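You operate a simulated robot arm through the tools that you are given. There is no shell and no other tool.

You run a simulated robot arm. Do the job below in one go: nothing can be reset, and whatever is moved stays where it is left.

Task
Put things in order on the white table. At the end: the brown stopper from the white table stands where the silver suet tin stood; the silver suet tin is on the black handled trivet; the clear vial (marked "Dark") from the white table stands on top of the grey small warming stone; the orange battery stands where the brown stopper stood; whatever was shut is shut again. Leave all else as you found it, and nothing knocked over. Set down upright: suet tin.

It is judged by the outcome, as a careful person would: the job done as asked, and still so three seconds after it is handed in. It fails if anything else is knocked over, pushed out of place, dropped, spilled or broken. A push-on lid holds only when it is set on centred and level and pressed home; a screw cap is set on level and turned clockwise until tight.

Robot
A 7-joint arm with a two-finger parallel gripper, fixed in place. Base frame: the origin is at the foot of the arm, x ahead of it, y to its left, z up; the work surface is at about z = 0. Lengths are in m, angles in rad, forces in N, time in s.
With the tool pointing down near the work surface it reaches from about 0.24 to 0.62 m from the base axis. Its first joint turns from -1.152 to 1.152 rad. Payload 2.6 kg.
Tool frame: the origin (TCP) lies between the finger pads and is the grasp point; the fingertips stand 0.03 m ahead of it; z points along the fingers, y is the line along which they close. The gripper opens to 0.094 m. The fingers are 0.028 m wide and 0.01 m thick; the gripper's body (0.05 by 0.096 m) begins 0.055 m behind the TCP.
Orientation is told as [roll, pitch, yaw] about the base's x, y, z axes, in that order, counted from this pose: with the fingers straight down and closing along the base's y, the tool's x points along the base's -x, its y along +y and its z along -z.

Tools
- The arm moves only by the tool play_rows. Its argument "motion" is a list of rows, each an object (a shift or turn left out is 0, a gripper value left out holds the last) with "grip": the closure, from 0 (fully open) to 1 (shut); "dp": the shift along the tool's x, y, z in cm, a list of three; "rot": the turn, a rotation vector about the tool's x, y, z in degrees, a list of three. In form: [{"grip": grip, "dp": [tx, ty, tz], "rot": [wx, wy, wz]}, ...]. A call has 1 to 20 rows; each row is the pose to reach, as a shift and turn from the pose commanded when the call began, along the tool's axes at that moment. Each row takes 0.2 s and may step no farther than 0.05 m and 0.15 rad from the row before; otherwise, or with a gripper value out of range, the whole call is refused. A pose out of reach is approached as far as the arm can. The call stops where the force on the tool passes 40 N (or 10 N more than at its start, if that is more) or the arm is blocked; 0.2 s more then pass. The fingers move at their own pace (about 0.072 m/s each) and stop on an object; they squeeze with about 31 N. The grip force told is the motor's: it shows also when the fingers shut on nothing. Time passes only in rows, and 0.2 s behind the last, so rows that repeat a pose let the fingers close. It gives the time, the measured TCP pose, the force on the tool (base axes), the opening and the grip force at its end, in the units of the frame above (readings bear some noise), with the torque about the TCP (base axes, N m) and any sound that the robot's microphone picked up, and new pictures: "show" is both (left out), scene, wrist or none.
- Cameras (640 x 400 px; columns grow to the right, rows downward): "scene" is fixed at [0.0356, 0.4385, 0.5518]; the picture's right is [-0.74, -0.67, 0.00], its down [-0.46, 0.51, -0.73] and it looks along [0.49, -0.54, -0.69] (base axes); focal length 233 px, centre (320, 200). "wrist" rides on the gripper at [0.076, 0.014, -0.102] in the tool frame; the picture's right is [-0.18, 0.98, 0.00], its down [-0.75, -0.14, -0.64] and it looks along [-0.63, -0.12, 0.77] (tool axes); focal length 243 px, centre (320, 200). There is no depth. A picture from a camera that has moved, and an enlarged one, comes with that camera's place and axes in the base frame and with its lens.
- close_up(camera, box): a new picture of the part [left, top, right, bottom] of that camera's present view, enlarged. The clock stands still meanwhile.
- job_done(): hands the job in; it is judged then, once.

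Places have to be worked out from the pictures, the camera data and where the tool is seen. Open the gripper and draw the arm clear of the work before you hand the job in, unless the task says otherwise.

The tools are called after "Emit:" by a JSON object that holds its "op" and its "data". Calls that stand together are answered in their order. play_rows: Moves the arm, as the interface text tells. Its arguments: {"type":"object","properties":{"motion":{"type":"array","items":{"type":"object","properties":{"grip":{"type":"number"},"dp":{"type":"array","items":{"type":"number"}},"rot":{"type":"array","items":{"type":"number"}}}}},"show":{"type":"string","enum":["both","scene","wrist","none"]}},"required":["motion"]} The other tools are called the same way: close_up (camera, box) takes an enlarged picture of a part of a camera's view; job_done () hands the job in.

At the start:

```text
t: 0.0
eef_pos: [0.3352, 0.0143, 0.366]
tool_rot: [0.0, 0.001, 0.001]
force: [0.0, -0.4, 0.0]
wrist_torque: [-0.01, -0.01, -0.01]
gripper_width: 0.0941
grip_force: 0.1
```

scene: 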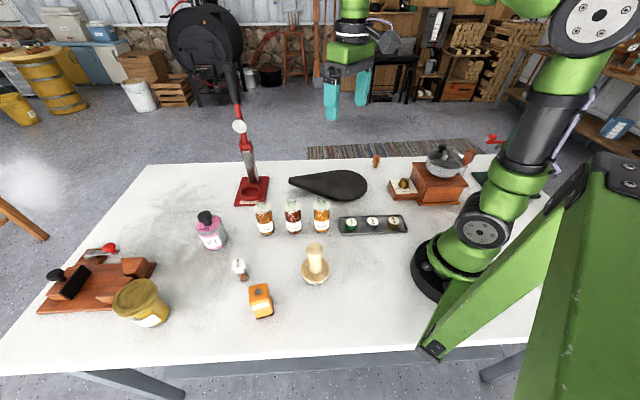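
wrist: 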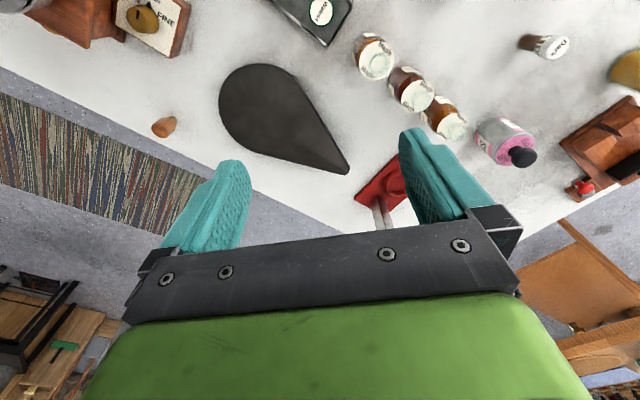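

I start by looking closer at the table to identify each object.

Emit:
{"op": "close_up", "data": {"camera": "scene", "box": [180, 160, 420, 330]}}

Emit:
{"op": "close_up", "data": {"camera": "scene", "box": [20, 200, 260, 350]}}

Emit:
{"op": "close_up", "data": {"camera": "scene", "box": [280, 120, 560, 270]}}

Emit:
{"op": "close_up", "data": {"camera": "wrist", "box": [320, 0, 640, 200]}}

```text
2.35 times, centred on (300, 245) of scene
camera zoom: at [0.0356, 0.4385, 0.5518], right [-0.74, -0.67, 0.0], down [-0.46, 0.51, -0.73], along [0.49, -0.54, -0.69], focal length 549 px, centre (367, 94)
```

zoom: 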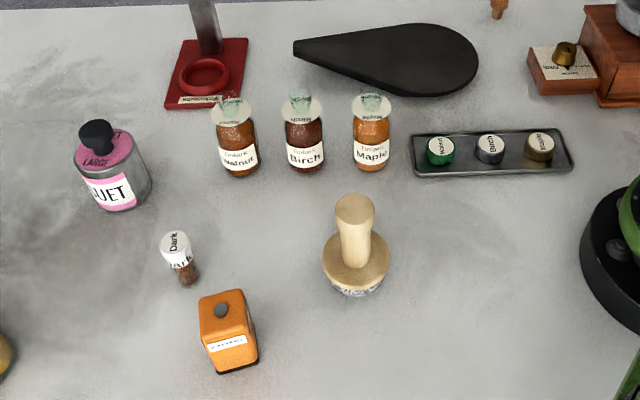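

```text
2.67 times, centred on (140, 275) of scene
camera zoom: at [0.0356, 0.4385, 0.5518], right [-0.74, -0.67, 0.0], down [-0.46, 0.51, -0.73], along [0.49, -0.54, -0.69], focal length 622 px, centre (800, 0)
```

zoom: 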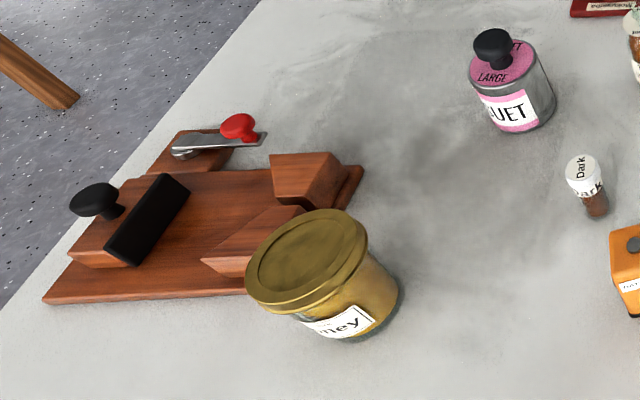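

```text
2.29 times, centred on (420, 195) of scene
camera zoom: at [0.0356, 0.4385, 0.5518], right [-0.74, -0.67, 0.0], down [-0.46, 0.51, -0.73], along [0.49, -0.54, -0.69], focal length 533 px, centre (91, 211)
```

zoom: 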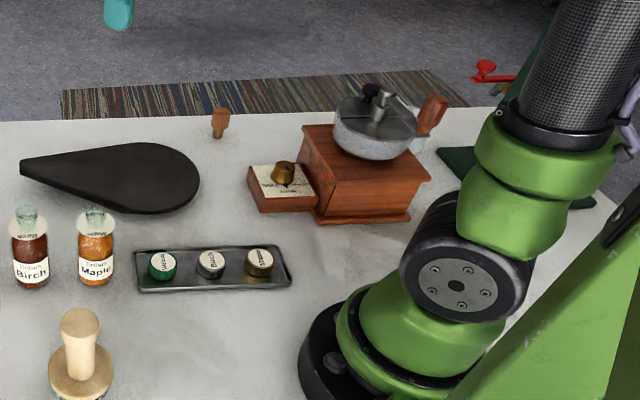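

```text
2.00 times, centred on (480, 100) of wrist
camera zoom: at [0.259, 0.0294, 0.4691], right [0.18, 0.98, 0.0], down [0.75, -0.14, 0.64], along [0.63, -0.12, -0.77], focal length 485 px, centre (0, 400)
```

zoom: 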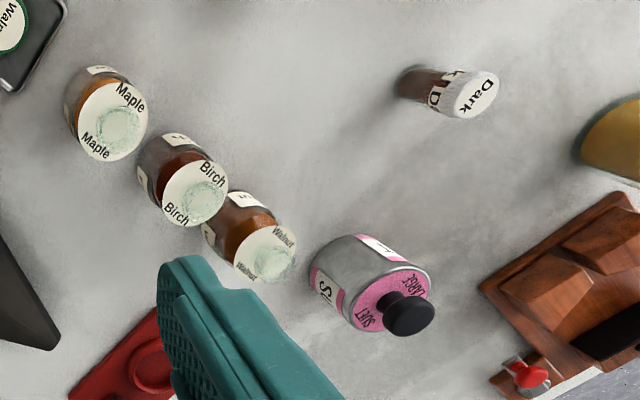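

I look closer at the orange thing, the stopper, the table edges and the mill, looking for the warming stone and the battery.

Emit:
{"op": "close_up", "data": {"camera": "scene", "box": [220, 240, 300, 330]}}

Emit:
{"op": "close_up", "data": {"camera": "scene", "box": [360, 140, 480, 215]}}

Emit:
{"op": "close_up", "data": {"camera": "scene", "box": [460, 120, 580, 210]}}

Emit:
{"op": "close_up", "data": {"camera": "scene", "box": [180, 160, 340, 260]}}

Emit:
{"op": "close_up", "data": {"camera": "wrist", "box": [0, 0, 320, 200]}}

```text
4.44 times, centred on (260, 285) of scene
camera zoom: at [0.0356, 0.4385, 0.5518], right [-0.74, -0.67, 0.0], down [-0.46, 0.51, -0.73], along [0.49, -0.54, -0.69], focal length 1037 px, centre (587, -178)
```

zoom: 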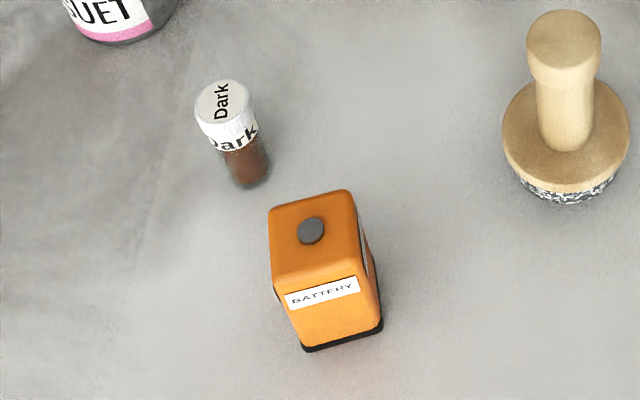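

```text
5.33 times, centred on (420, 178) of scene
camera zoom: at [0.0356, 0.4385, 0.5518], right [-0.74, -0.67, 0.0], down [-0.46, 0.51, -0.73], along [0.49, -0.54, -0.69], focal length 1245 px, centre (-213, 320)
```

zoom: 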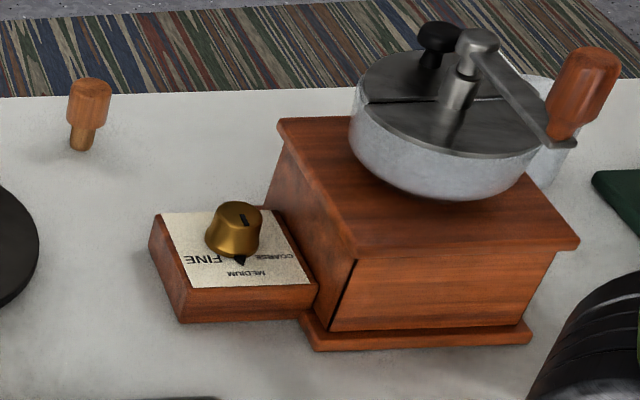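

```text
4.44 times, centred on (520, 165) of scene
camera zoom: at [0.0356, 0.4385, 0.5518], right [-0.74, -0.67, 0.0], down [-0.46, 0.51, -0.73], along [0.49, -0.54, -0.69], focal length 1037 px, centre (-569, 356)
```

zoom: 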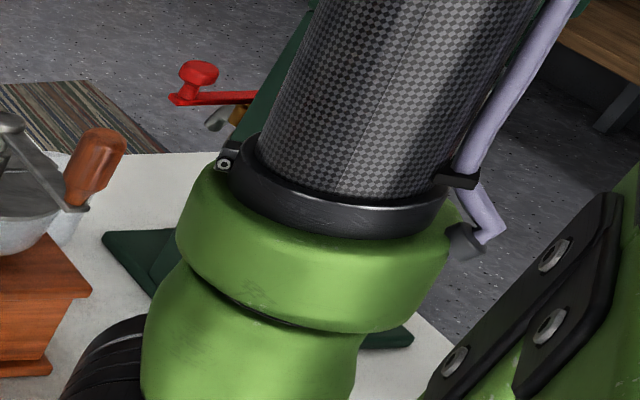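

```text
4.00 times, centred on (260, 210) of scene
camera zoom: at [0.0356, 0.4385, 0.5518], right [-0.74, -0.67, 0.0], down [-0.46, 0.51, -0.73], along [0.49, -0.54, -0.69], focal length 934 px, centre (560, 160)
```

zoom: 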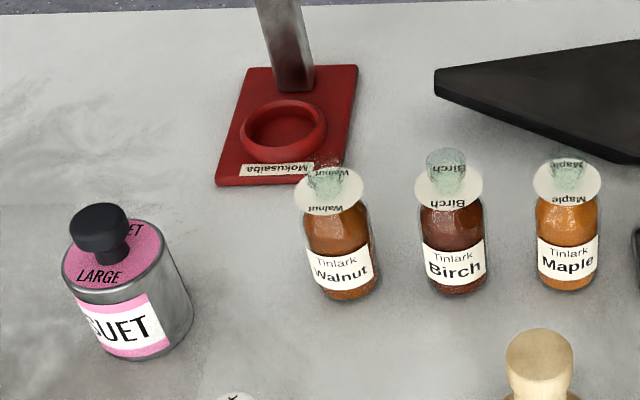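

```text
2.00 times, centred on (160, 100) of wrist
camera zoom: at [0.259, 0.0294, 0.4691], right [0.18, 0.98, 0.0], down [0.75, -0.14, 0.64], along [0.63, -0.12, -0.77], focal length 485 px, centre (640, 400)
```

zoom: 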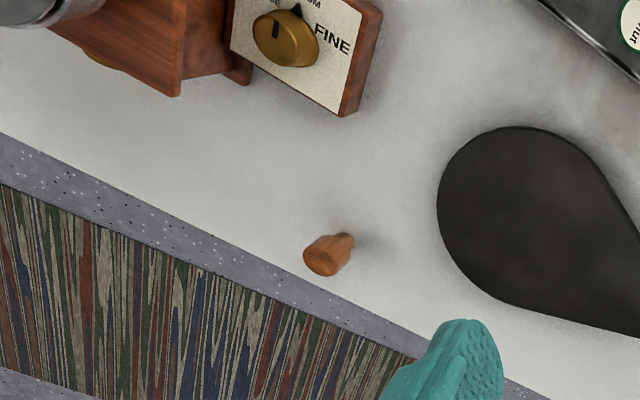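

The orange box is the battery and the stopper stands near (0.394,-0.292). No warming stone is visible yet; it may be hidden behind the mill or the arm. I turn the wrist camera towards the mill side, staying high.

Emit:
{"op": "play_rows", "data": {"motion": [{"grip": 0, "dp": [1.7, -2.7, -0.4], "rot": [0, 0, 7.5]}, {"dp": [3.4, -5.3, -0.8], "rot": [0, 0, 15]}, {"dp": [5.1, -8, -1.2], "rot": [0, 0, 22.5]}, {"dp": [6.7, -10.7, -1.6], "rot": [0, 0, 30]}, {"dp": [8.4, -13.4, -2], "rot": [0, 0, 37.5]}, {"dp": [10.1, -16, -2.5], "rot": [0, 0, 45]}, {"dp": [11.8, -18.7, -3], "rot": [0, 0, 52.5]}, {"dp": [13.5, -21.4, -3.4], "rot": [0, 0, 60]}]}}

```text
t: 1.8
eef_pos: [0.1999, -0.1989, 0.401]
tool_rot: [0.001, 0.0, -1.049]
force: [-1.0, 0.0, 0.0]
wrist_torque: [0.0, 0.0, 0.0]
gripper_width: 0.0939
grip_force: 0.0
camera wrist: at [0.1743, -0.1257, 0.5037], right [0.94, 0.33, 0.0], down [0.25, -0.72, 0.64], along [0.21, -0.61, -0.77], focal length 243 px, centre (320, 200)
```

scene: 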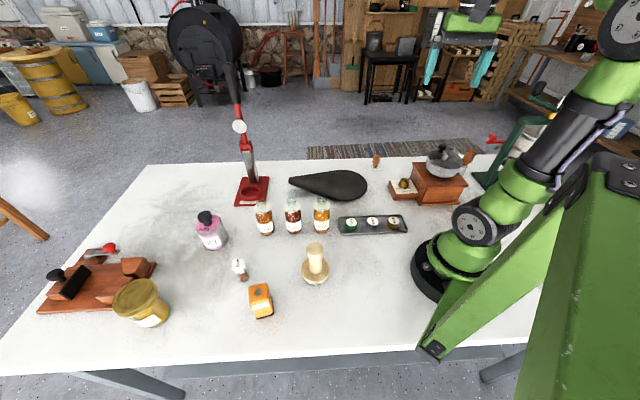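
wrist: 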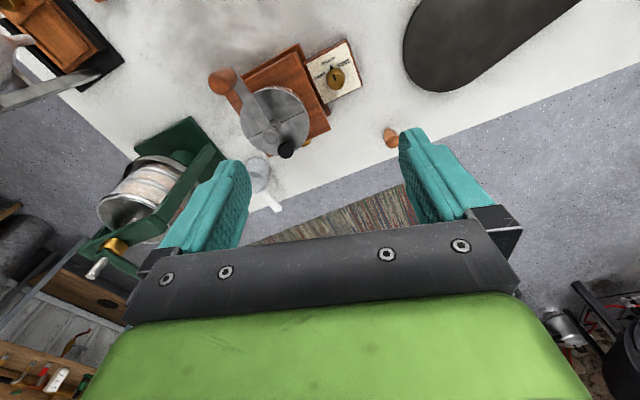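

The mill, a green-framed crank machine and a glass item behind the mill are visible now. I enlarge that area to search for the stone.

Emit:
{"op": "close_up", "data": {"camera": "wrist", "box": [200, 20, 400, 220]}}

Emit:
{"op": "close_up", "data": {"camera": "wrist", "box": [0, 0, 240, 180]}}

```text
2.00 times, centred on (300, 120) of wrist
camera zoom: at [0.1743, -0.1257, 0.5037], right [0.94, 0.33, 0.0], down [0.25, -0.72, 0.64], along [0.21, -0.61, -0.77], focal length 485 px, centre (360, 360)
```

zoom: 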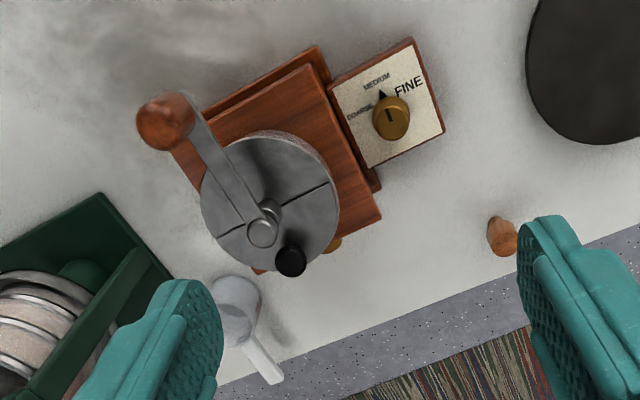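

```text
2.22 times, centred on (120, 90) of wrist
camera zoom: at [0.1743, -0.1257, 0.5037], right [0.94, 0.33, 0.0], down [0.25, -0.72, 0.64], along [0.21, -0.61, -0.77], focal length 539 px, centre (764, 444)
```

zoom: 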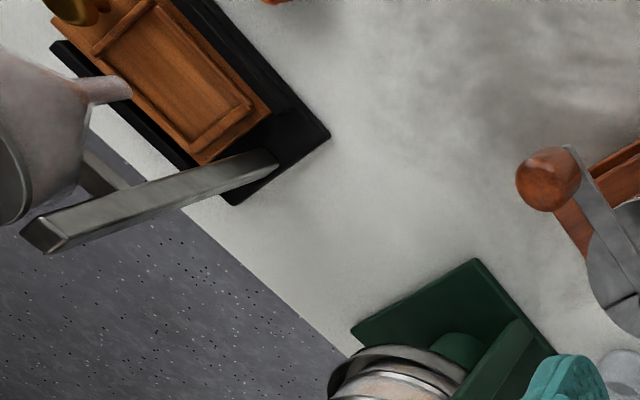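

I still see no grey stone. I swing the wrist camera over to the left half of the table to inspect that side as well.

Emit:
{"op": "play_rows", "data": {"motion": [{"dp": [1.5, 3.0, 0], "rot": [0, 0, -7.5]}, {"dp": [3.1, 6.1, 0], "rot": [0, 0, -15]}, {"dp": [4.6, 9.1, 0], "rot": [0, 0, -22.5]}, {"dp": [6.2, 12.1, 0], "rot": [0, 0, -30]}, {"dp": [7.7, 15.2, 0], "rot": [0, 0, -37.5]}, {"dp": [9.3, 18.2, 0], "rot": [0, 0, -45]}, {"dp": [10.8, 21.3, 0], "rot": [0, 0, -52.5]}, {"dp": [13.8, 21.7, 0], "rot": [0, 0, -60]}, {"dp": [16.9, 22.1, 0], "rot": [0, 0, -67.5]}, {"dp": [19.9, 22.6, 0], "rot": [0, 0, -75]}, {"dp": [23, 23, 0], "rot": [0, 0, -82.5]}, {"dp": [26, 23.4, 0], "rot": [0, 0, -90]}, {"dp": [29.1, 23.9, 0], "rot": [0, 0, -97.5]}, {"dp": [32.1, 24.3, 0], "rot": [0, 0, -105]}], "show": "wrist"}}

Emit:
{"op": "close_up", "data": {"camera": "scene", "box": [290, 230, 350, 290]}}

Emit:
{"op": "close_up", "data": {"camera": "scene", "box": [330, 200, 420, 245]}}

```text
t: 4.8
eef_pos: [0.2492, 0.2022, 0.3985]
tool_rot: [0.001, -0.001, 0.787]
force: [0.8, 0.6, -0.3]
wrist_torque: [0.02, 0.0, -0.03]
gripper_width: 0.0939
grip_force: 0.1
camera wrist: at [0.1853, 0.1578, 0.5028], right [-0.57, 0.82, 0.0], down [0.63, 0.43, 0.64], along [0.53, 0.36, -0.77], focal length 243 px, centre (320, 200)
```

wrist: 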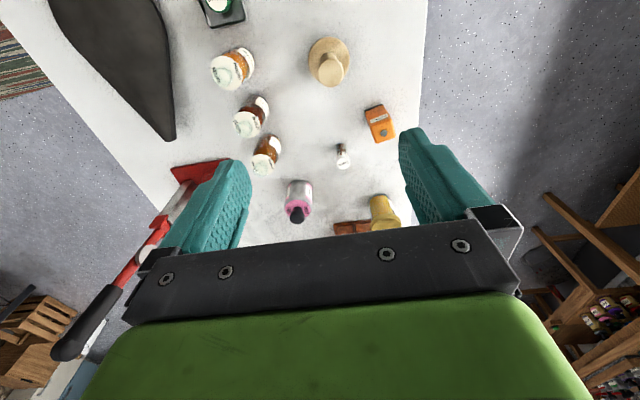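

```text
6.67 times, centred on (320, 260) of scene
camera zoom: at [0.0356, 0.4385, 0.5518], right [-0.74, -0.67, 0.0], down [-0.46, 0.51, -0.73], along [0.49, -0.54, -0.69], focal length 1556 px, centre (320, -200)
```

zoom: 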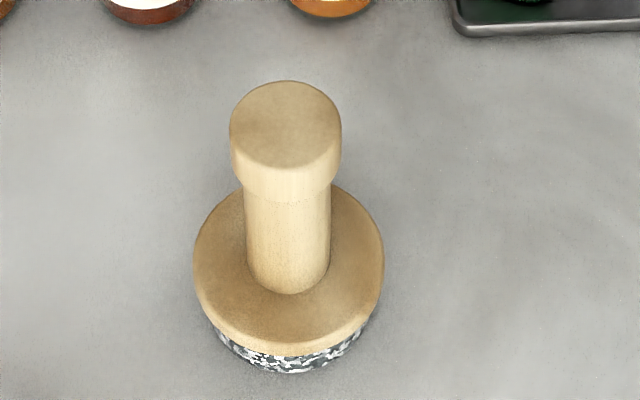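

```text
7.11 times, centred on (375, 222) of scene
camera zoom: at [0.0356, 0.4385, 0.5518], right [-0.74, -0.67, 0.0], down [-0.46, 0.51, -0.73], along [0.49, -0.54, -0.69], focal length 1660 px, centre (-71, 40)
```

zoom: 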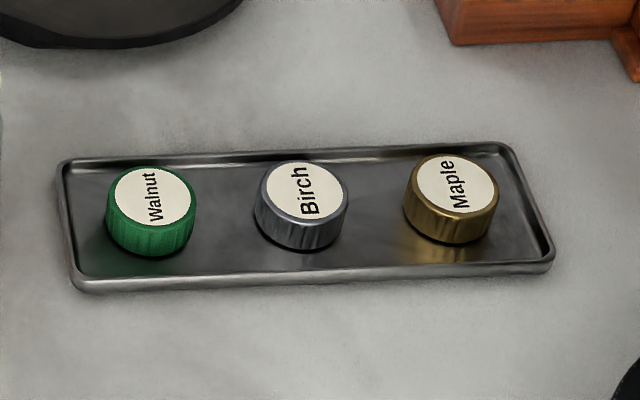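

The wooden-handled item seems to sit on a speckled grey disc. I enlarge it, and the rest of this view.

Emit:
{"op": "close_up", "data": {"camera": "wrist", "box": [290, 20, 410, 170]}}

Emit:
{"op": "close_up", "data": {"camera": "wrist", "box": [160, 120, 420, 250]}}

Emit:
{"op": "close_up", "data": {"camera": "scene", "box": [400, 120, 580, 300]}}

```text
2.67 times, centred on (350, 95) of wrist
camera zoom: at [0.1853, 0.1578, 0.5028], right [-0.57, 0.82, 0.0], down [0.63, 0.43, 0.64], along [0.53, 0.36, -0.77], focal length 647 px, centre (240, 480)
```

zoom: 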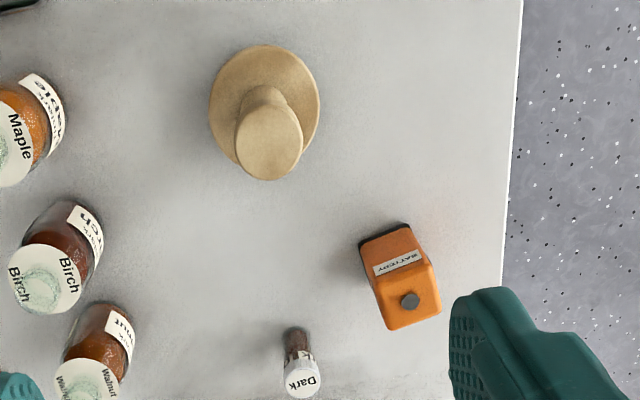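

```text
2.46 times, centred on (290, 185) of wrist
camera zoom: at [0.1853, 0.1578, 0.5028], right [-0.57, 0.82, 0.0], down [0.63, 0.43, 0.64], along [0.53, 0.36, -0.77], focal length 597 px, centre (394, 237)
```

zoom: 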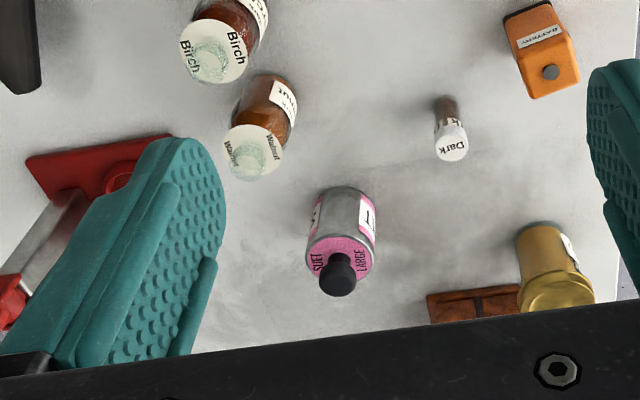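

```text
2.22 times, centred on (490, 210) of scene
camera zoom: at [0.0356, 0.4385, 0.5518], right [-0.74, -0.67, 0.0], down [-0.46, 0.51, -0.73], along [0.49, -0.54, -0.69], focal length 519 px, centre (-58, 178)
```

zoom: 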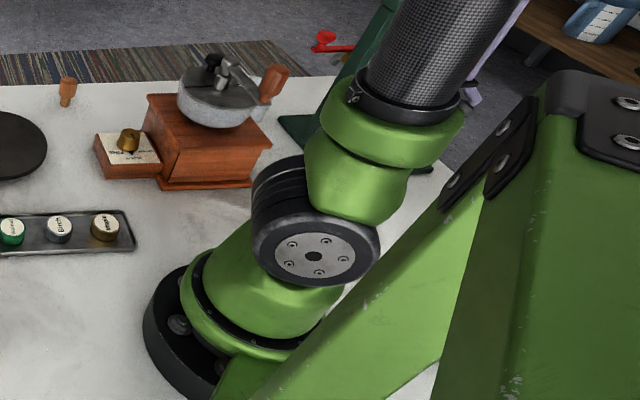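

No stone yet. I shift the camera further left to see behind the honey jar and the wooden plane.

Emit:
{"op": "play_rows", "data": {"motion": [{"dp": [-3.4, 3.4, 0]}, {"dp": [-6.8, 6.8, 0]}, {"dp": [-10.2, 10.2, 0]}]}}

```text
t: 5.6
eef_pos: [0.2503, 0.3461, 0.4007]
tool_rot: [0.0, 0.0, 0.785]
force: [0.4, 0.1, 0.4]
wrist_torque: [0.02, -0.01, -0.01]
gripper_width: 0.0939
grip_force: 0.1
camera wrist: at [0.1862, 0.302, 0.5037], right [-0.56, 0.83, 0.0], down [0.63, 0.43, 0.64], along [0.53, 0.36, -0.77], focal length 243 px, centre (320, 200)
```

scene: 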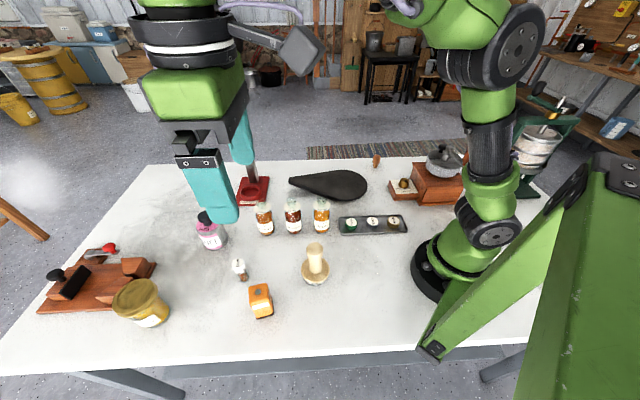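
wrist: 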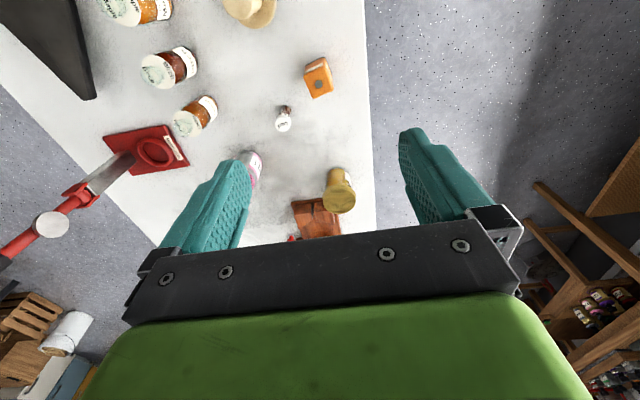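

Nothing there either. I enlarge the base of the wooden-handled item strongly, and other spots where a small grey slab could hide.

Emit:
{"op": "close_up", "data": {"camera": "scene", "box": [298, 260, 334, 290]}}

Emit:
{"op": "close_up", "data": {"camera": "scene", "box": [460, 100, 580, 220]}}

Emit:
{"op": "close_up", "data": {"camera": "scene", "box": [0, 140, 320, 360]}}

Emit:
{"op": "close_up", "data": {"camera": "wrist", "box": [180, 40, 400, 250]}}

```text
13.33 times, centred on (316, 275) of scene
camera zoom: at [0.0356, 0.4384, 0.5518], right [-0.74, -0.67, 0.0], down [-0.46, 0.51, -0.73], along [0.49, -0.54, -0.69], focal length 3112 px, centre (373, -800)
```

zoom: 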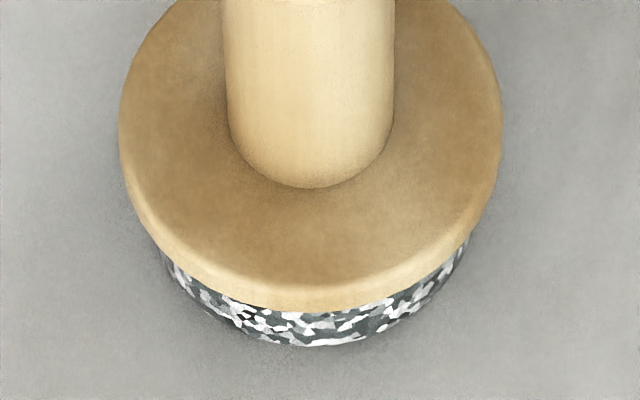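

```text
3.33 times, centred on (520, 160) of scene
camera zoom: at [0.0356, 0.4384, 0.5518], right [-0.74, -0.67, 0.0], down [-0.46, 0.51, -0.73], along [0.49, -0.54, -0.69], focal length 778 px, centre (-347, 333)
```

zoom: 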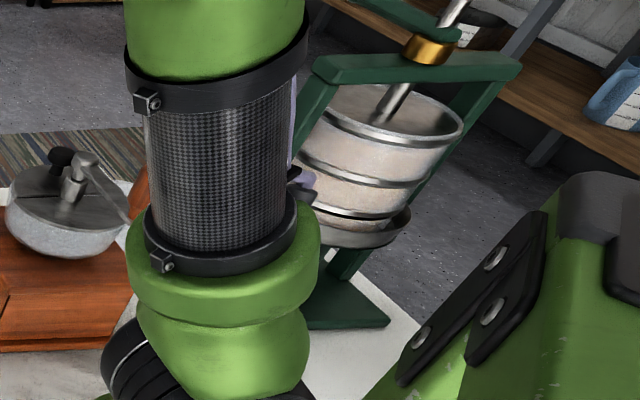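

```text
1.82 times, centred on (160, 250) of scene
camera zoom: at [0.0356, 0.4384, 0.5518], right [-0.74, -0.67, 0.0], down [-0.46, 0.51, -0.73], along [0.49, -0.54, -0.69], focal length 424 px, centre (611, 109)
```

zoom: 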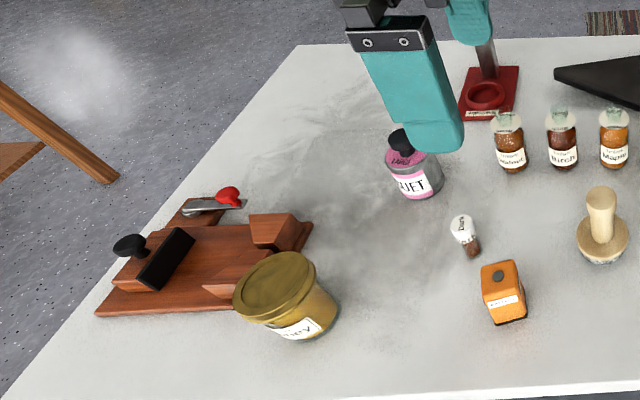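

```text
1.90 times, centred on (290, 145) of wrist
camera zoom: at [0.1862, 0.302, 0.5037], right [-0.56, 0.83, 0.0], down [0.63, 0.43, 0.64], along [0.53, 0.36, -0.77], focal length 462 px, centre (377, 305)
```

zoom: 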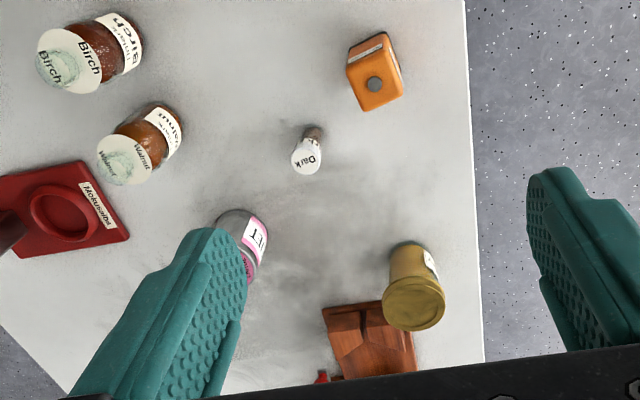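

The speckled disc under the wooden handle is the only grey stone-like thing so far. I go for a low, side-on look at it: first I turn to yaw 90° above the free area beside it.

Emit:
{"op": "play_rows", "data": {"motion": [{"dp": [3.0, -3.2, 1.6], "rot": [0, 0, -7.5]}, {"dp": [6.0, -6.5, 3.3], "rot": [0, 0, -15]}, {"dp": [9.0, -9.7, 5], "rot": [0, 0, -22.5]}, {"dp": [12.1, -13, 6.6], "rot": [0, 0, -30]}, {"dp": [15.1, -16.2, 8.3], "rot": [0, 0, -37.5]}, {"dp": [18.1, -19.5, 10], "rot": [0, 0, -45]}]}}

```text
t: 7.0
eef_pos: [0.2596, 0.0792, 0.3]
tool_rot: [0.001, 0.0, 1.571]
force: [-0.5, 0.5, -0.3]
wrist_torque: [0.02, 0.01, -0.02]
gripper_width: 0.0939
grip_force: 0.0
camera wrist: at [0.2459, 0.0027, 0.4032], right [-0.98, 0.18, 0.0], down [0.14, 0.75, 0.64], along [0.12, 0.63, -0.77], focal length 243 px, centre (320, 200)
```

scene: 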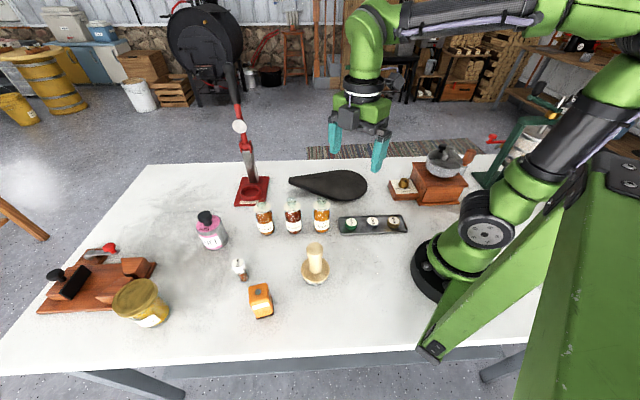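
wrist: 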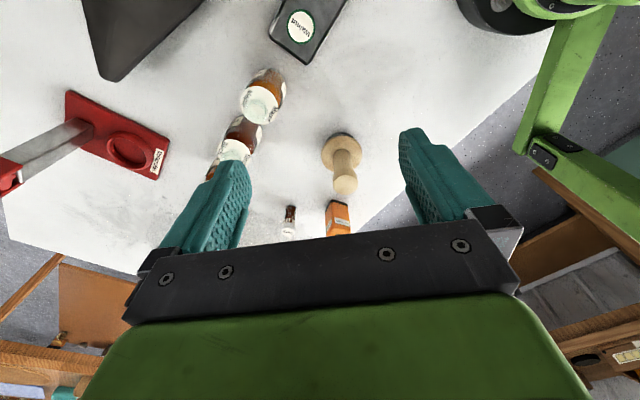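

I descend to z≈0.15, a little toward −x to stay clear of the Maple bottle, and tilt the fingers forward 25° so the camera looks flatter.

Emit:
{"op": "play_rows", "data": {"motion": [{"dp": [0, 0.6, 3.7], "rot": [0, -6, 0]}, {"dp": [0, 1.2, 7.5], "rot": [0, -12, 0]}, {"dp": [0, 1.8, 11], "rot": [0, -18, 0]}, {"dp": [0, 2.4, 15], "rot": [0, -25, 0]}]}}

Emit:
{"op": "close_up", "data": {"camera": "wrist", "box": [240, 100, 440, 240]}}

```text
t: 8.0
eef_pos: [0.2363, 0.0794, 0.1499]
tool_rot: [0.0, -0.435, 1.569]
force: [-0.9, -0.7, -0.6]
wrist_torque: [0.01, -0.01, 0.04]
gripper_width: 0.0939
grip_force: 0.0
camera wrist: at [0.222, -0.033, 0.2111], right [-0.98, 0.17, 0.08], down [0.14, 0.41, 0.9], along [0.12, 0.9, -0.43], focal length 243 px, centre (320, 200)
```

scene: 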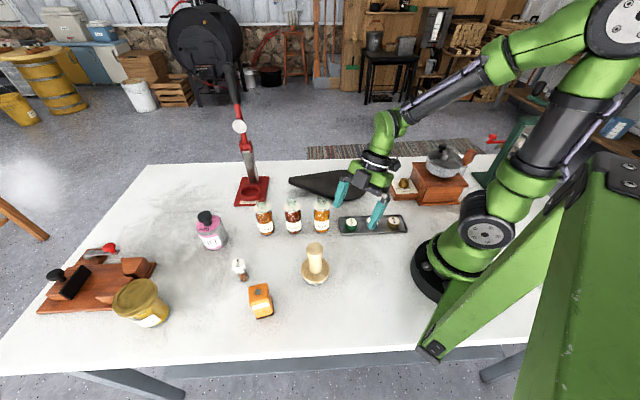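
wrist: 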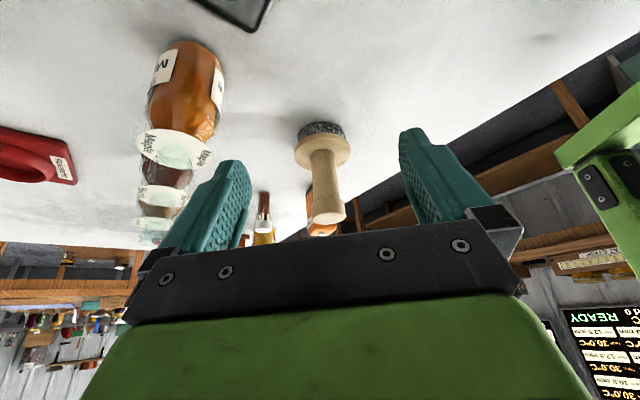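

```text
2.86 times, centred on (340, 170) of wrist
camera zoom: at [0.222, -0.033, 0.2111], right [-0.98, 0.17, 0.08], down [0.14, 0.41, 0.9], along [0.12, 0.9, -0.43], focal length 693 px, centre (263, 286)
```

zoom: 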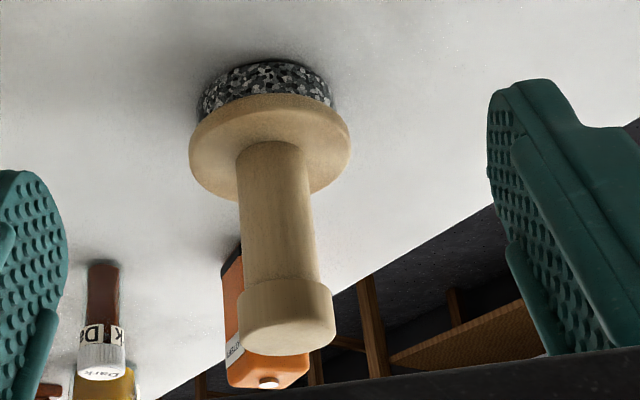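

The close view shows a grey speckled granite disc (~5.6 cm) with a wooden knob-handled piece on top; I suspect the disc is the warming stone. I place the handle axis at (0.249,0.222), knob top z≈0.116. I rise and level the tool first, then go test gently whether the wooden piece lifts off.

Emit:
{"op": "play_rows", "data": {"motion": [{"dp": [-1.6, 0, -3.4], "rot": [0, 6, 0]}, {"dp": [-3.2, 0, -6.8], "rot": [0, 12, 0]}, {"dp": [-4.7, 0, -10.2], "rot": [0, 18, 0]}, {"dp": [-6.3, 0, -13.6], "rot": [0, 25, 0]}], "show": "none"}}

```text
t: 9.0
eef_pos: [0.2365, 0.0799, 0.3002]
tool_rot: [0.0, 0.001, 1.57]
force: [0.0, 0.2, 0.0]
wrist_torque: [0.02, 0.0, 0.02]
gripper_width: 0.0941
grip_force: 0.0
```

Level at z 0.30. Now I move over the wooden handle at (0.249,0.222) with yaw 45°, stopping at z≈0.20 for a check.

Emit:
{"op": "play_rows", "data": {"motion": [{"dp": [-2.4, -0.2, 1.6], "rot": [0, 0, 7.5]}, {"dp": [-4.8, -0.4, 3.3], "rot": [0, 0, 15]}, {"dp": [-7.1, -0.6, 5], "rot": [0, 0, 22.5]}, {"dp": [-9.5, -0.85, 6.7], "rot": [0, 0, 30]}, {"dp": [-11.9, -1.05, 8.4], "rot": [0, 0, 37.5]}, {"dp": [-14.2, -1.25, 10], "rot": [0, 0, 45]}]}}

```text
t: 10.4
eef_pos: [0.2481, 0.2225, 0.1994]
tool_rot: [0.0, 0.0, 0.786]
force: [0.8, -0.3, 0.9]
wrist_torque: [0.0, -0.01, -0.02]
gripper_width: 0.094
grip_force: 0.1
camera wrist: at [0.1842, 0.1776, 0.3026], right [-0.56, 0.83, 0.0], down [0.63, 0.43, 0.64], along [0.53, 0.36, -0.77], focal length 243 px, centre (320, 200)
```

scene: 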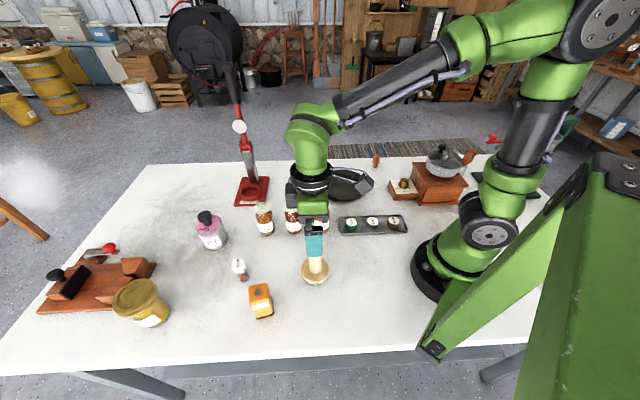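
wrist: 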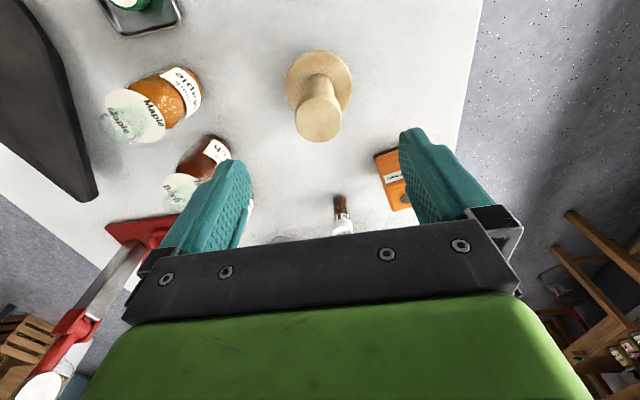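

The knob is at ≈(0.248,0.220). I lower to TCP z≈0.103 around the knob and close.

Emit:
{"op": "play_rows", "data": {"motion": [{"grip": 0, "dp": [0.15, -0.15, 3.2]}, {"dp": [0.15, -0.15, 6.4]}, {"dp": [0.15, -0.15, 9.6]}, {"grip": 0.4, "dp": [0.15, -0.15, 9.6]}, {"grip": 0.8, "dp": [0.15, -0.15, 9.6]}, {"grip": 0.8, "dp": [0.15, -0.15, 9.6]}, {"grip": 0.8, "dp": [0.15, -0.15, 9.6]}]}}

```text
t: 12.0
eef_pos: [0.2488, 0.2195, 0.1041]
tool_rot: [-0.002, 0.001, 0.785]
force: [-0.6, 0.3, -0.1]
wrist_torque: [0.0, 0.02, 0.02]
gripper_width: 0.0375
grip_force: 31.4
camera wrist: at [0.1851, 0.1748, 0.2072], right [-0.56, 0.83, 0.0], down [0.63, 0.43, 0.64], along [0.53, 0.36, -0.77], focal length 243 px, centre (320, 200)
```

scene: 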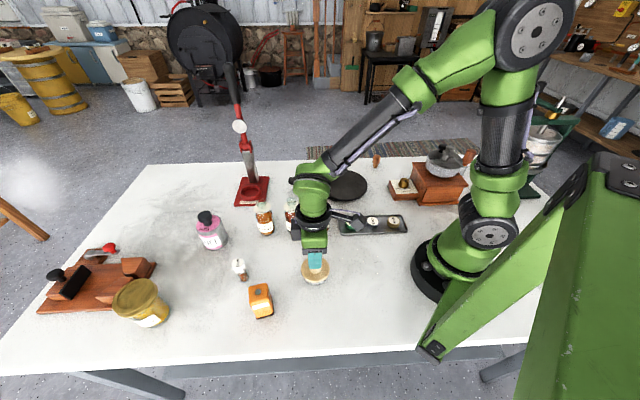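
wrist: 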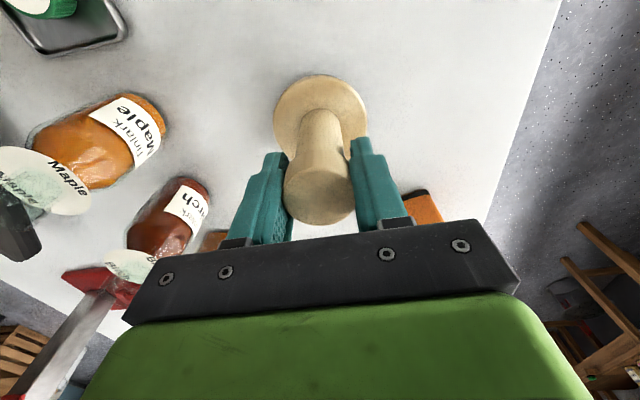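

The knob is held (3.75 cm wide). I lift only 2.5 cm straight up and look at whether the stone stays on the table.

Emit:
{"op": "play_rows", "data": {"motion": [{"grip": 0.8, "dp": [0, 0, -0.8]}, {"dp": [0, 0, -1.6]}, {"dp": [0, 0, -2.5]}, {"dp": [0, 0, -2.5]}], "show": "wrist"}}

Emit:
{"op": "close_up", "data": {"camera": "scene", "box": [285, 235, 345, 295]}}

```text
t: 13.0
eef_pos: [0.2488, 0.2178, 0.1291]
tool_rot: [0.001, 0.001, 0.786]
force: [0.5, -0.2, -2.6]
wrist_torque: [-0.01, 0.0, 0.01]
gripper_width: 0.0374
grip_force: 31.1
camera wrist: at [0.1848, 0.1744, 0.2325], right [-0.56, 0.83, 0.0], down [0.63, 0.43, 0.64], along [0.53, 0.36, -0.77], focal length 243 px, centre (320, 200)
```

wrist: 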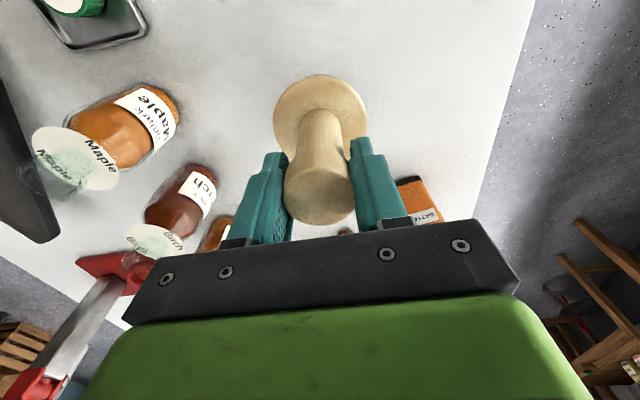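

```text
6.67 times, centred on (315, 265) of scene
camera zoom: at [0.0356, 0.4385, 0.5518], right [-0.74, -0.67, 0.0], down [-0.46, 0.51, -0.73], along [0.49, -0.54, -0.69], focal length 1556 px, centre (353, -233)
```

zoom: 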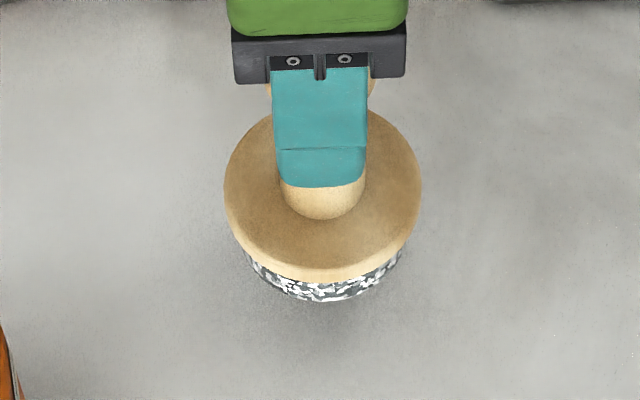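

The speckled base lifts together with the wooden handle: it is one single tool, not the warming stone. I set it straight back down in its place and release.

Emit:
{"op": "play_rows", "data": {"motion": [{"grip": 0.8, "dp": [0, 0, 0.9]}, {"dp": [0, 0, 1.8]}, {"dp": [0, 0, 2.3]}, {"dp": [0, 0, 2.5]}, {"dp": [0, 0, 2.5]}], "show": "none"}}

```text
t: 14.2
eef_pos: [0.2485, 0.2202, 0.1028]
tool_rot: [0.0, 0.0, 0.787]
force: [-0.1, 0.6, -1.7]
wrist_torque: [-0.01, 0.03, -0.01]
gripper_width: 0.0375
grip_force: 30.7
```

It is nearly fully supported; I press 1 mm further, open, and rise.

Emit:
{"op": "play_rows", "data": {"motion": [{"grip": 0.8, "dp": [0, 0, 0.1]}, {"grip": 0.8, "dp": [0, 0, 0.1]}, {"grip": 0.4, "dp": [0, 0, 0.1]}, {"grip": 0, "dp": [0, 0, 0.1]}, {"grip": 0, "dp": [0, 0, 0.1]}, {"grip": 0, "dp": [0, 0, -3]}, {"grip": 0, "dp": [0, 0, -7]}, {"grip": 0, "dp": [0, 0, -11]}, {"grip": 0, "dp": [0, 0, -15]}, {"grip": 0, "dp": [0, 0, -19]}]}}

Emit:
{"op": "close_up", "data": {"camera": "scene", "box": [200, 200, 360, 320]}}

```text
t: 16.4
eef_pos: [0.2473, 0.2198, 0.2936]
tool_rot: [0.001, 0.001, 0.784]
force: [1.1, 0.2, -0.6]
wrist_torque: [0.0, -0.01, 0.02]
gripper_width: 0.094
grip_force: 0.1
camera wrist: at [0.1845, 0.175, 0.3966], right [-0.56, 0.83, 0.0], down [0.63, 0.43, 0.64], along [0.53, 0.36, -0.77], focal length 243 px, centre (320, 200)
```

scene: 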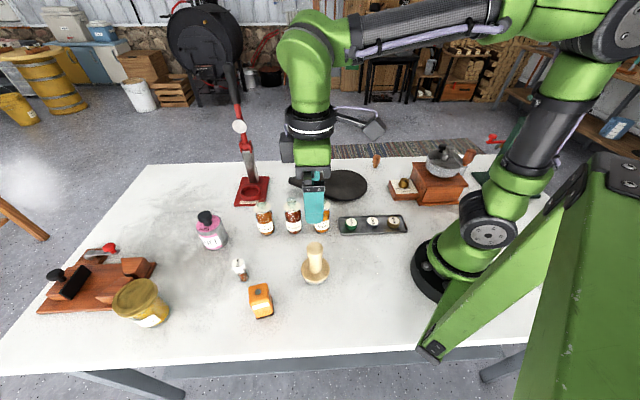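
wrist: 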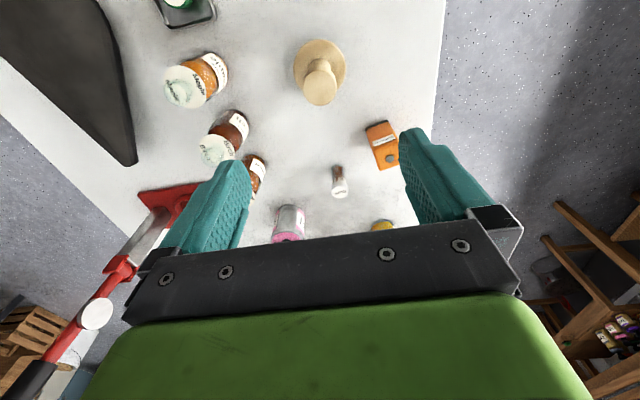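

```text
3.33 times, centred on (280, 260) of scene
camera zoom: at [0.0356, 0.4385, 0.5518], right [-0.74, -0.67, 0.0], down [-0.46, 0.51, -0.73], along [0.49, -0.54, -0.69], focal length 778 px, centre (453, 0)
```

zoom: 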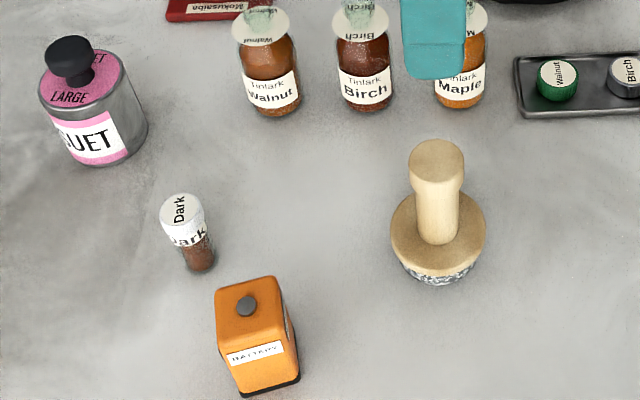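

The tool is back where it was. Earlier I noticed a brass knob low on the mill's far side — a shut drawer perhaps, which may hide something. I go to look at that side of the mill from beyond it.

Emit:
{"op": "play_rows", "data": {"motion": [{"dp": [2.1, -3.6, -0.8], "rot": [0, 0, 5.6]}, {"dp": [4.2, -7.1, -1.5], "rot": [0, 0, 11.2]}, {"dp": [6.3, -10.7, -2.3], "rot": [0, 0, 16.8]}, {"dp": [8.4, -14.2, -3], "rot": [0, 0, 22.5]}, {"dp": [10.5, -17.8, -3.8], "rot": [0, 0, 28.1]}, {"dp": [12.6, -21.4, -4.5], "rot": [0, 0, 33.7]}, {"dp": [14.7, -24.9, -5.2], "rot": [0, 0, 39.4]}, {"dp": [16.75, -28.5, -6], "rot": [0, 0, 45]}], "show": "none"}}

```text
t: 18.2
eef_pos: [0.3326, -0.1025, 0.3534]
tool_rot: [-0.001, 0.0, -0.001]
force: [0.5, -0.1, -0.2]
wrist_torque: [-0.01, 0.0, 0.0]
gripper_width: 0.0941
grip_force: 0.0
```

Now I move over the far side (0.36,−0.40) tilting the fingers back 40° so the camera looks down and back at the mill.

Emit:
{"op": "play_rows", "data": {"motion": [{"dp": [-0.3, -3.7, 0.6], "rot": [0, 5, 0]}, {"dp": [-0.7, -7.5, 1.2], "rot": [0, 10, 0]}, {"dp": [-1, -11.2, 1.9], "rot": [0, 15, 0]}, {"dp": [-1.4, -14.9, 2.5], "rot": [0, 20, 0]}, {"dp": [-1.7, -18.6, 3.1], "rot": [0, 25, 0]}, {"dp": [-2, -22.4, 3.8], "rot": [0, 30, 0]}, {"dp": [-2.4, -26.1, 4.4], "rot": [0, 35, 0]}, {"dp": [-2.7, -29.8, 5], "rot": [0, 40, 0]}]}}

Emit:
{"op": "close_up", "data": {"camera": "wrist", "box": [160, 0, 480, 200]}}

```text
t: 20.0
eef_pos: [0.3316, -0.331, 0.2724]
tool_rot: [-0.01, 0.669, 0.001]
force: [-0.3, -1.0, -0.4]
wrist_torque: [-0.01, 0.0, 0.0]
gripper_width: 0.0941
grip_force: 0.1
out of reach, approached as far as the arm can: row 6, 7, 8
camera wrist: at [0.3354, -0.3158, 0.4015], right [0.14, 0.98, -0.12], down [0.99, -0.14, 0.04], along [0.02, -0.13, -0.99], focal length 243 px, centre (320, 200)
```

scene: 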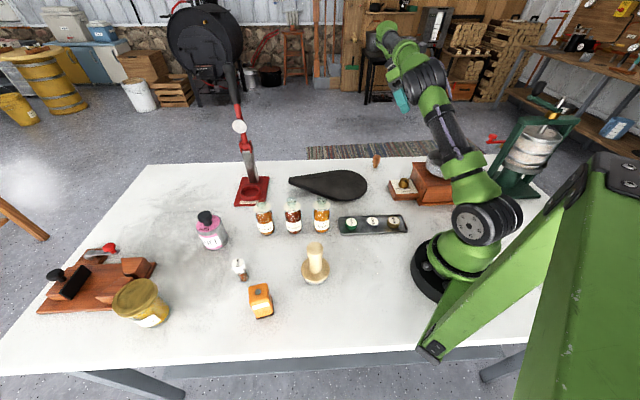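
wrist: 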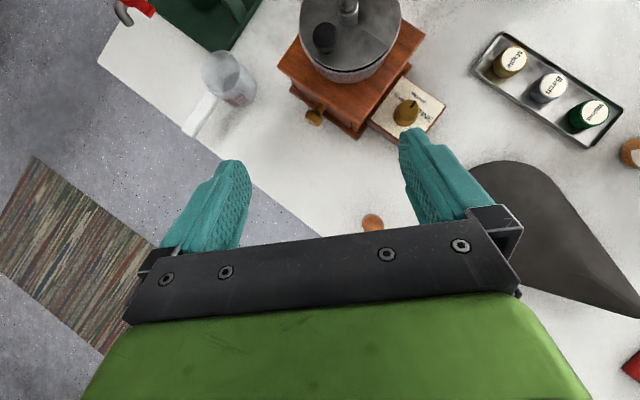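

```text
2.00 times, centred on (320, 100) of wrist
camera zoom: at [0.3354, -0.3158, 0.4015], right [0.14, 0.98, -0.12], down [0.99, -0.14, 0.04], along [0.02, -0.13, -0.99], focal length 485 px, centre (320, 400)
```

zoom: 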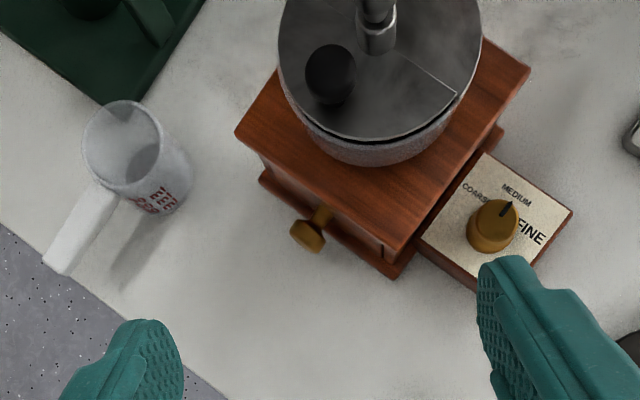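

The mill (about 13×13×9 cm) has a drawer with a brass knob facing the far table edge, and a coffee measuring cup stands behind it. Before trying the drawer, I check the table part behind the robot; first I go back and level the tool.

Emit:
{"op": "play_rows", "data": {"motion": [{"dp": [1.4, 3.5, -0.5], "rot": [0, -5, 0]}, {"dp": [2.7, 7, -1], "rot": [0, -10, 0]}, {"dp": [4.1, 10.5, -1.4], "rot": [0, -15, 0]}, {"dp": [5.5, 14, -1.9], "rot": [0, -20, 0]}, {"dp": [6.9, 17.5, -2.4], "rot": [0, -25, 0]}, {"dp": [8.2, 21, -2.9], "rot": [0, -30, 0]}, {"dp": [9.6, 24.5, -3.3], "rot": [0, -35, 0]}, {"dp": [11, 28, -3.8], "rot": [0, -40, 0]}], "show": "none"}}

```text
t: 21.8
eef_pos: [0.2725, -0.0508, 0.3731]
tool_rot: [0.002, -0.003, -0.001]
force: [-0.7, 0.1, -0.2]
wrist_torque: [0.0, 0.0, 0.02]
gripper_width: 0.0941
grip_force: 0.1
```

Level again. Now I turn the camera to about −110° yaw to view the table part behind and right of the base.

Emit:
{"op": "play_rows", "data": {"motion": [{"dp": [0.2, -0.5, -0.3], "rot": [0, 0, 7.4]}, {"dp": [0.4, -1, -0.7], "rot": [0, 0, 14.8]}, {"dp": [0.6, -1.5, -1], "rot": [0, 0, 22.2]}, {"dp": [0.8, -2, -1.3], "rot": [0, 0, 29.6]}, {"dp": [1, -2.5, -1.7], "rot": [0, 0, 37]}, {"dp": [1.2, -3, -2], "rot": [0, 0, 44.4]}, {"dp": [1.4, -3.5, -2.3], "rot": [0, 0, 51.8]}, {"dp": [1.6, -4, -2.7], "rot": [0, 0, 59.2]}, {"dp": [1.8, -4.5, -3], "rot": [0, 0, 66.6]}, {"dp": [2, -5, -3.3], "rot": [0, 0, 74]}, {"dp": [2.2, -5.5, -3.7], "rot": [0, 0, 81.4]}, {"dp": [2.4, -6, -4], "rot": [0, 0, 88.8]}, {"dp": [2.6, -6.5, -4.3], "rot": [0, 0, 96.2]}, {"dp": [2.8, -7, -4.7], "rot": [0, 0, 103.6]}, {"dp": [3, -7.5, -5], "rot": [0, 0, 110]}], "show": "wrist"}}

```text
t: 25.0
eef_pos: [0.2415, -0.1249, 0.4231]
tool_rot: [0.0, -0.001, -1.92]
force: [0.1, -0.6, -0.4]
wrist_torque: [-0.01, -0.01, -0.01]
gripper_width: 0.0939
grip_force: 0.1
camera wrist: at [0.2816, -0.0586, 0.5268], right [0.86, -0.51, 0.0], down [-0.39, -0.66, 0.64], along [-0.33, -0.55, -0.77], focal length 243 px, centre (320, 200)
```

wrist: 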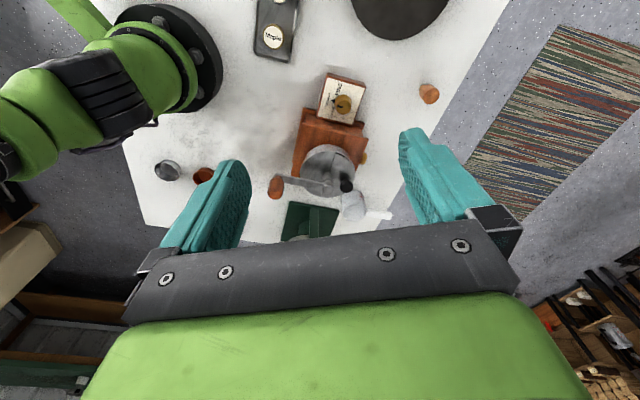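

There is something grey and round plus something brown behind the base. I enlarge it.

Emit:
{"op": "close_up", "data": {"camera": "wrist", "box": [130, 130, 250, 230]}}

Emit:
{"op": "close_up", "data": {"camera": "wrist", "box": [240, 60, 440, 240]}}

```text
4.00 times, centred on (190, 180) of wrist
camera zoom: at [0.2816, -0.0586, 0.5268], right [0.86, -0.51, 0.0], down [-0.39, -0.66, 0.64], along [-0.33, -0.55, -0.77], focal length 970 px, centre (840, 280)
```

zoom: 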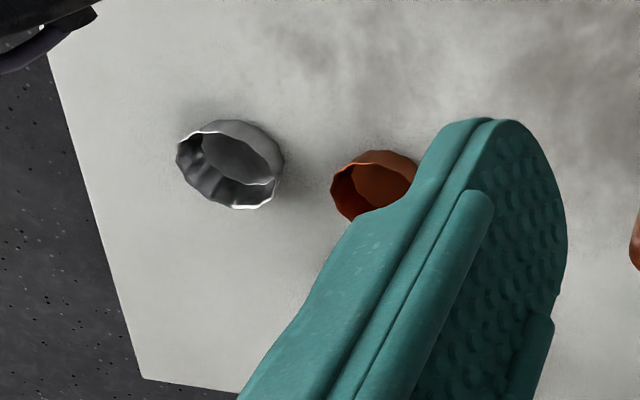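

```text
2.22 times, centred on (340, 150) of wrist
camera zoom: at [0.2816, -0.0586, 0.5268], right [0.86, -0.51, 0.0], down [-0.39, -0.66, 0.64], along [-0.33, -0.55, -0.77], focal length 539 px, centre (276, 311)
```

zoom: 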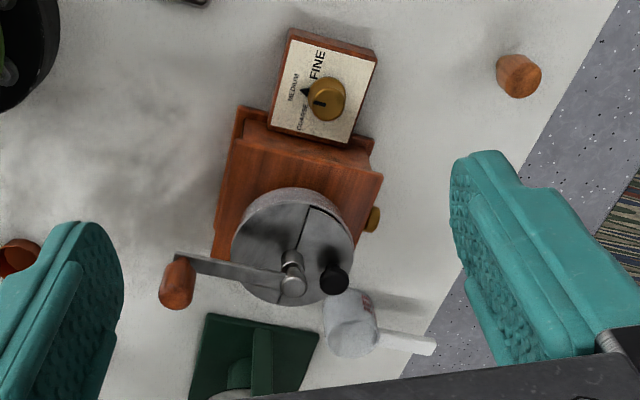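

Only fluted moulds stand behind the base, not a stone. So the drawer of the mill is the remaining hiding place. I go towards its knob at about (0.214,−0.345,0.04): first yaw −45° above the far side.

Emit:
{"op": "play_rows", "data": {"motion": [{"dp": [-1.4, 0.85, 0.7], "rot": [0, 0, -7.2]}, {"dp": [-2.8, 1.7, 1.4], "rot": [0, 0, -14.4]}, {"dp": [-4.2, 2.5, 2.1], "rot": [0, 0, -21.6]}, {"dp": [-5.6, 3.4, 2.8], "rot": [0, 0, -28.9]}, {"dp": [-7, 4.2, 3.5], "rot": [0, 0, -36.1]}, {"dp": [-8.4, 5.1, 4.2], "rot": [0, 0, -43.3]}, {"dp": [-9.8, 5.9, 4.9], "rot": [0, 0, -50.5]}, {"dp": [-11.2, 6.8, 5.6], "rot": [0, 0, -57.8]}, {"dp": [-12.66, 7.64, 6.3], "rot": [0, 0, -65]}], "show": "wrist"}}

```text
t: 27.0
eef_pos: [0.2708, -0.2711, 0.3601]
tool_rot: [0.001, 0.001, -0.782]
force: [-0.2, 0.8, -0.5]
wrist_torque: [0.01, -0.01, 0.01]
gripper_width: 0.0936
grip_force: 0.0
camera wrist: at [0.2275, -0.2073, 0.4638], right [0.82, 0.57, 0.0], down [0.43, -0.63, 0.64], along [0.36, -0.53, -0.77], focal length 243 px, centre (320, 200)
```

wrist: 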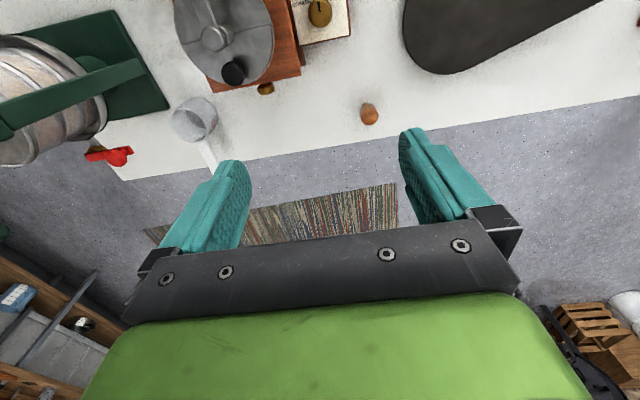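

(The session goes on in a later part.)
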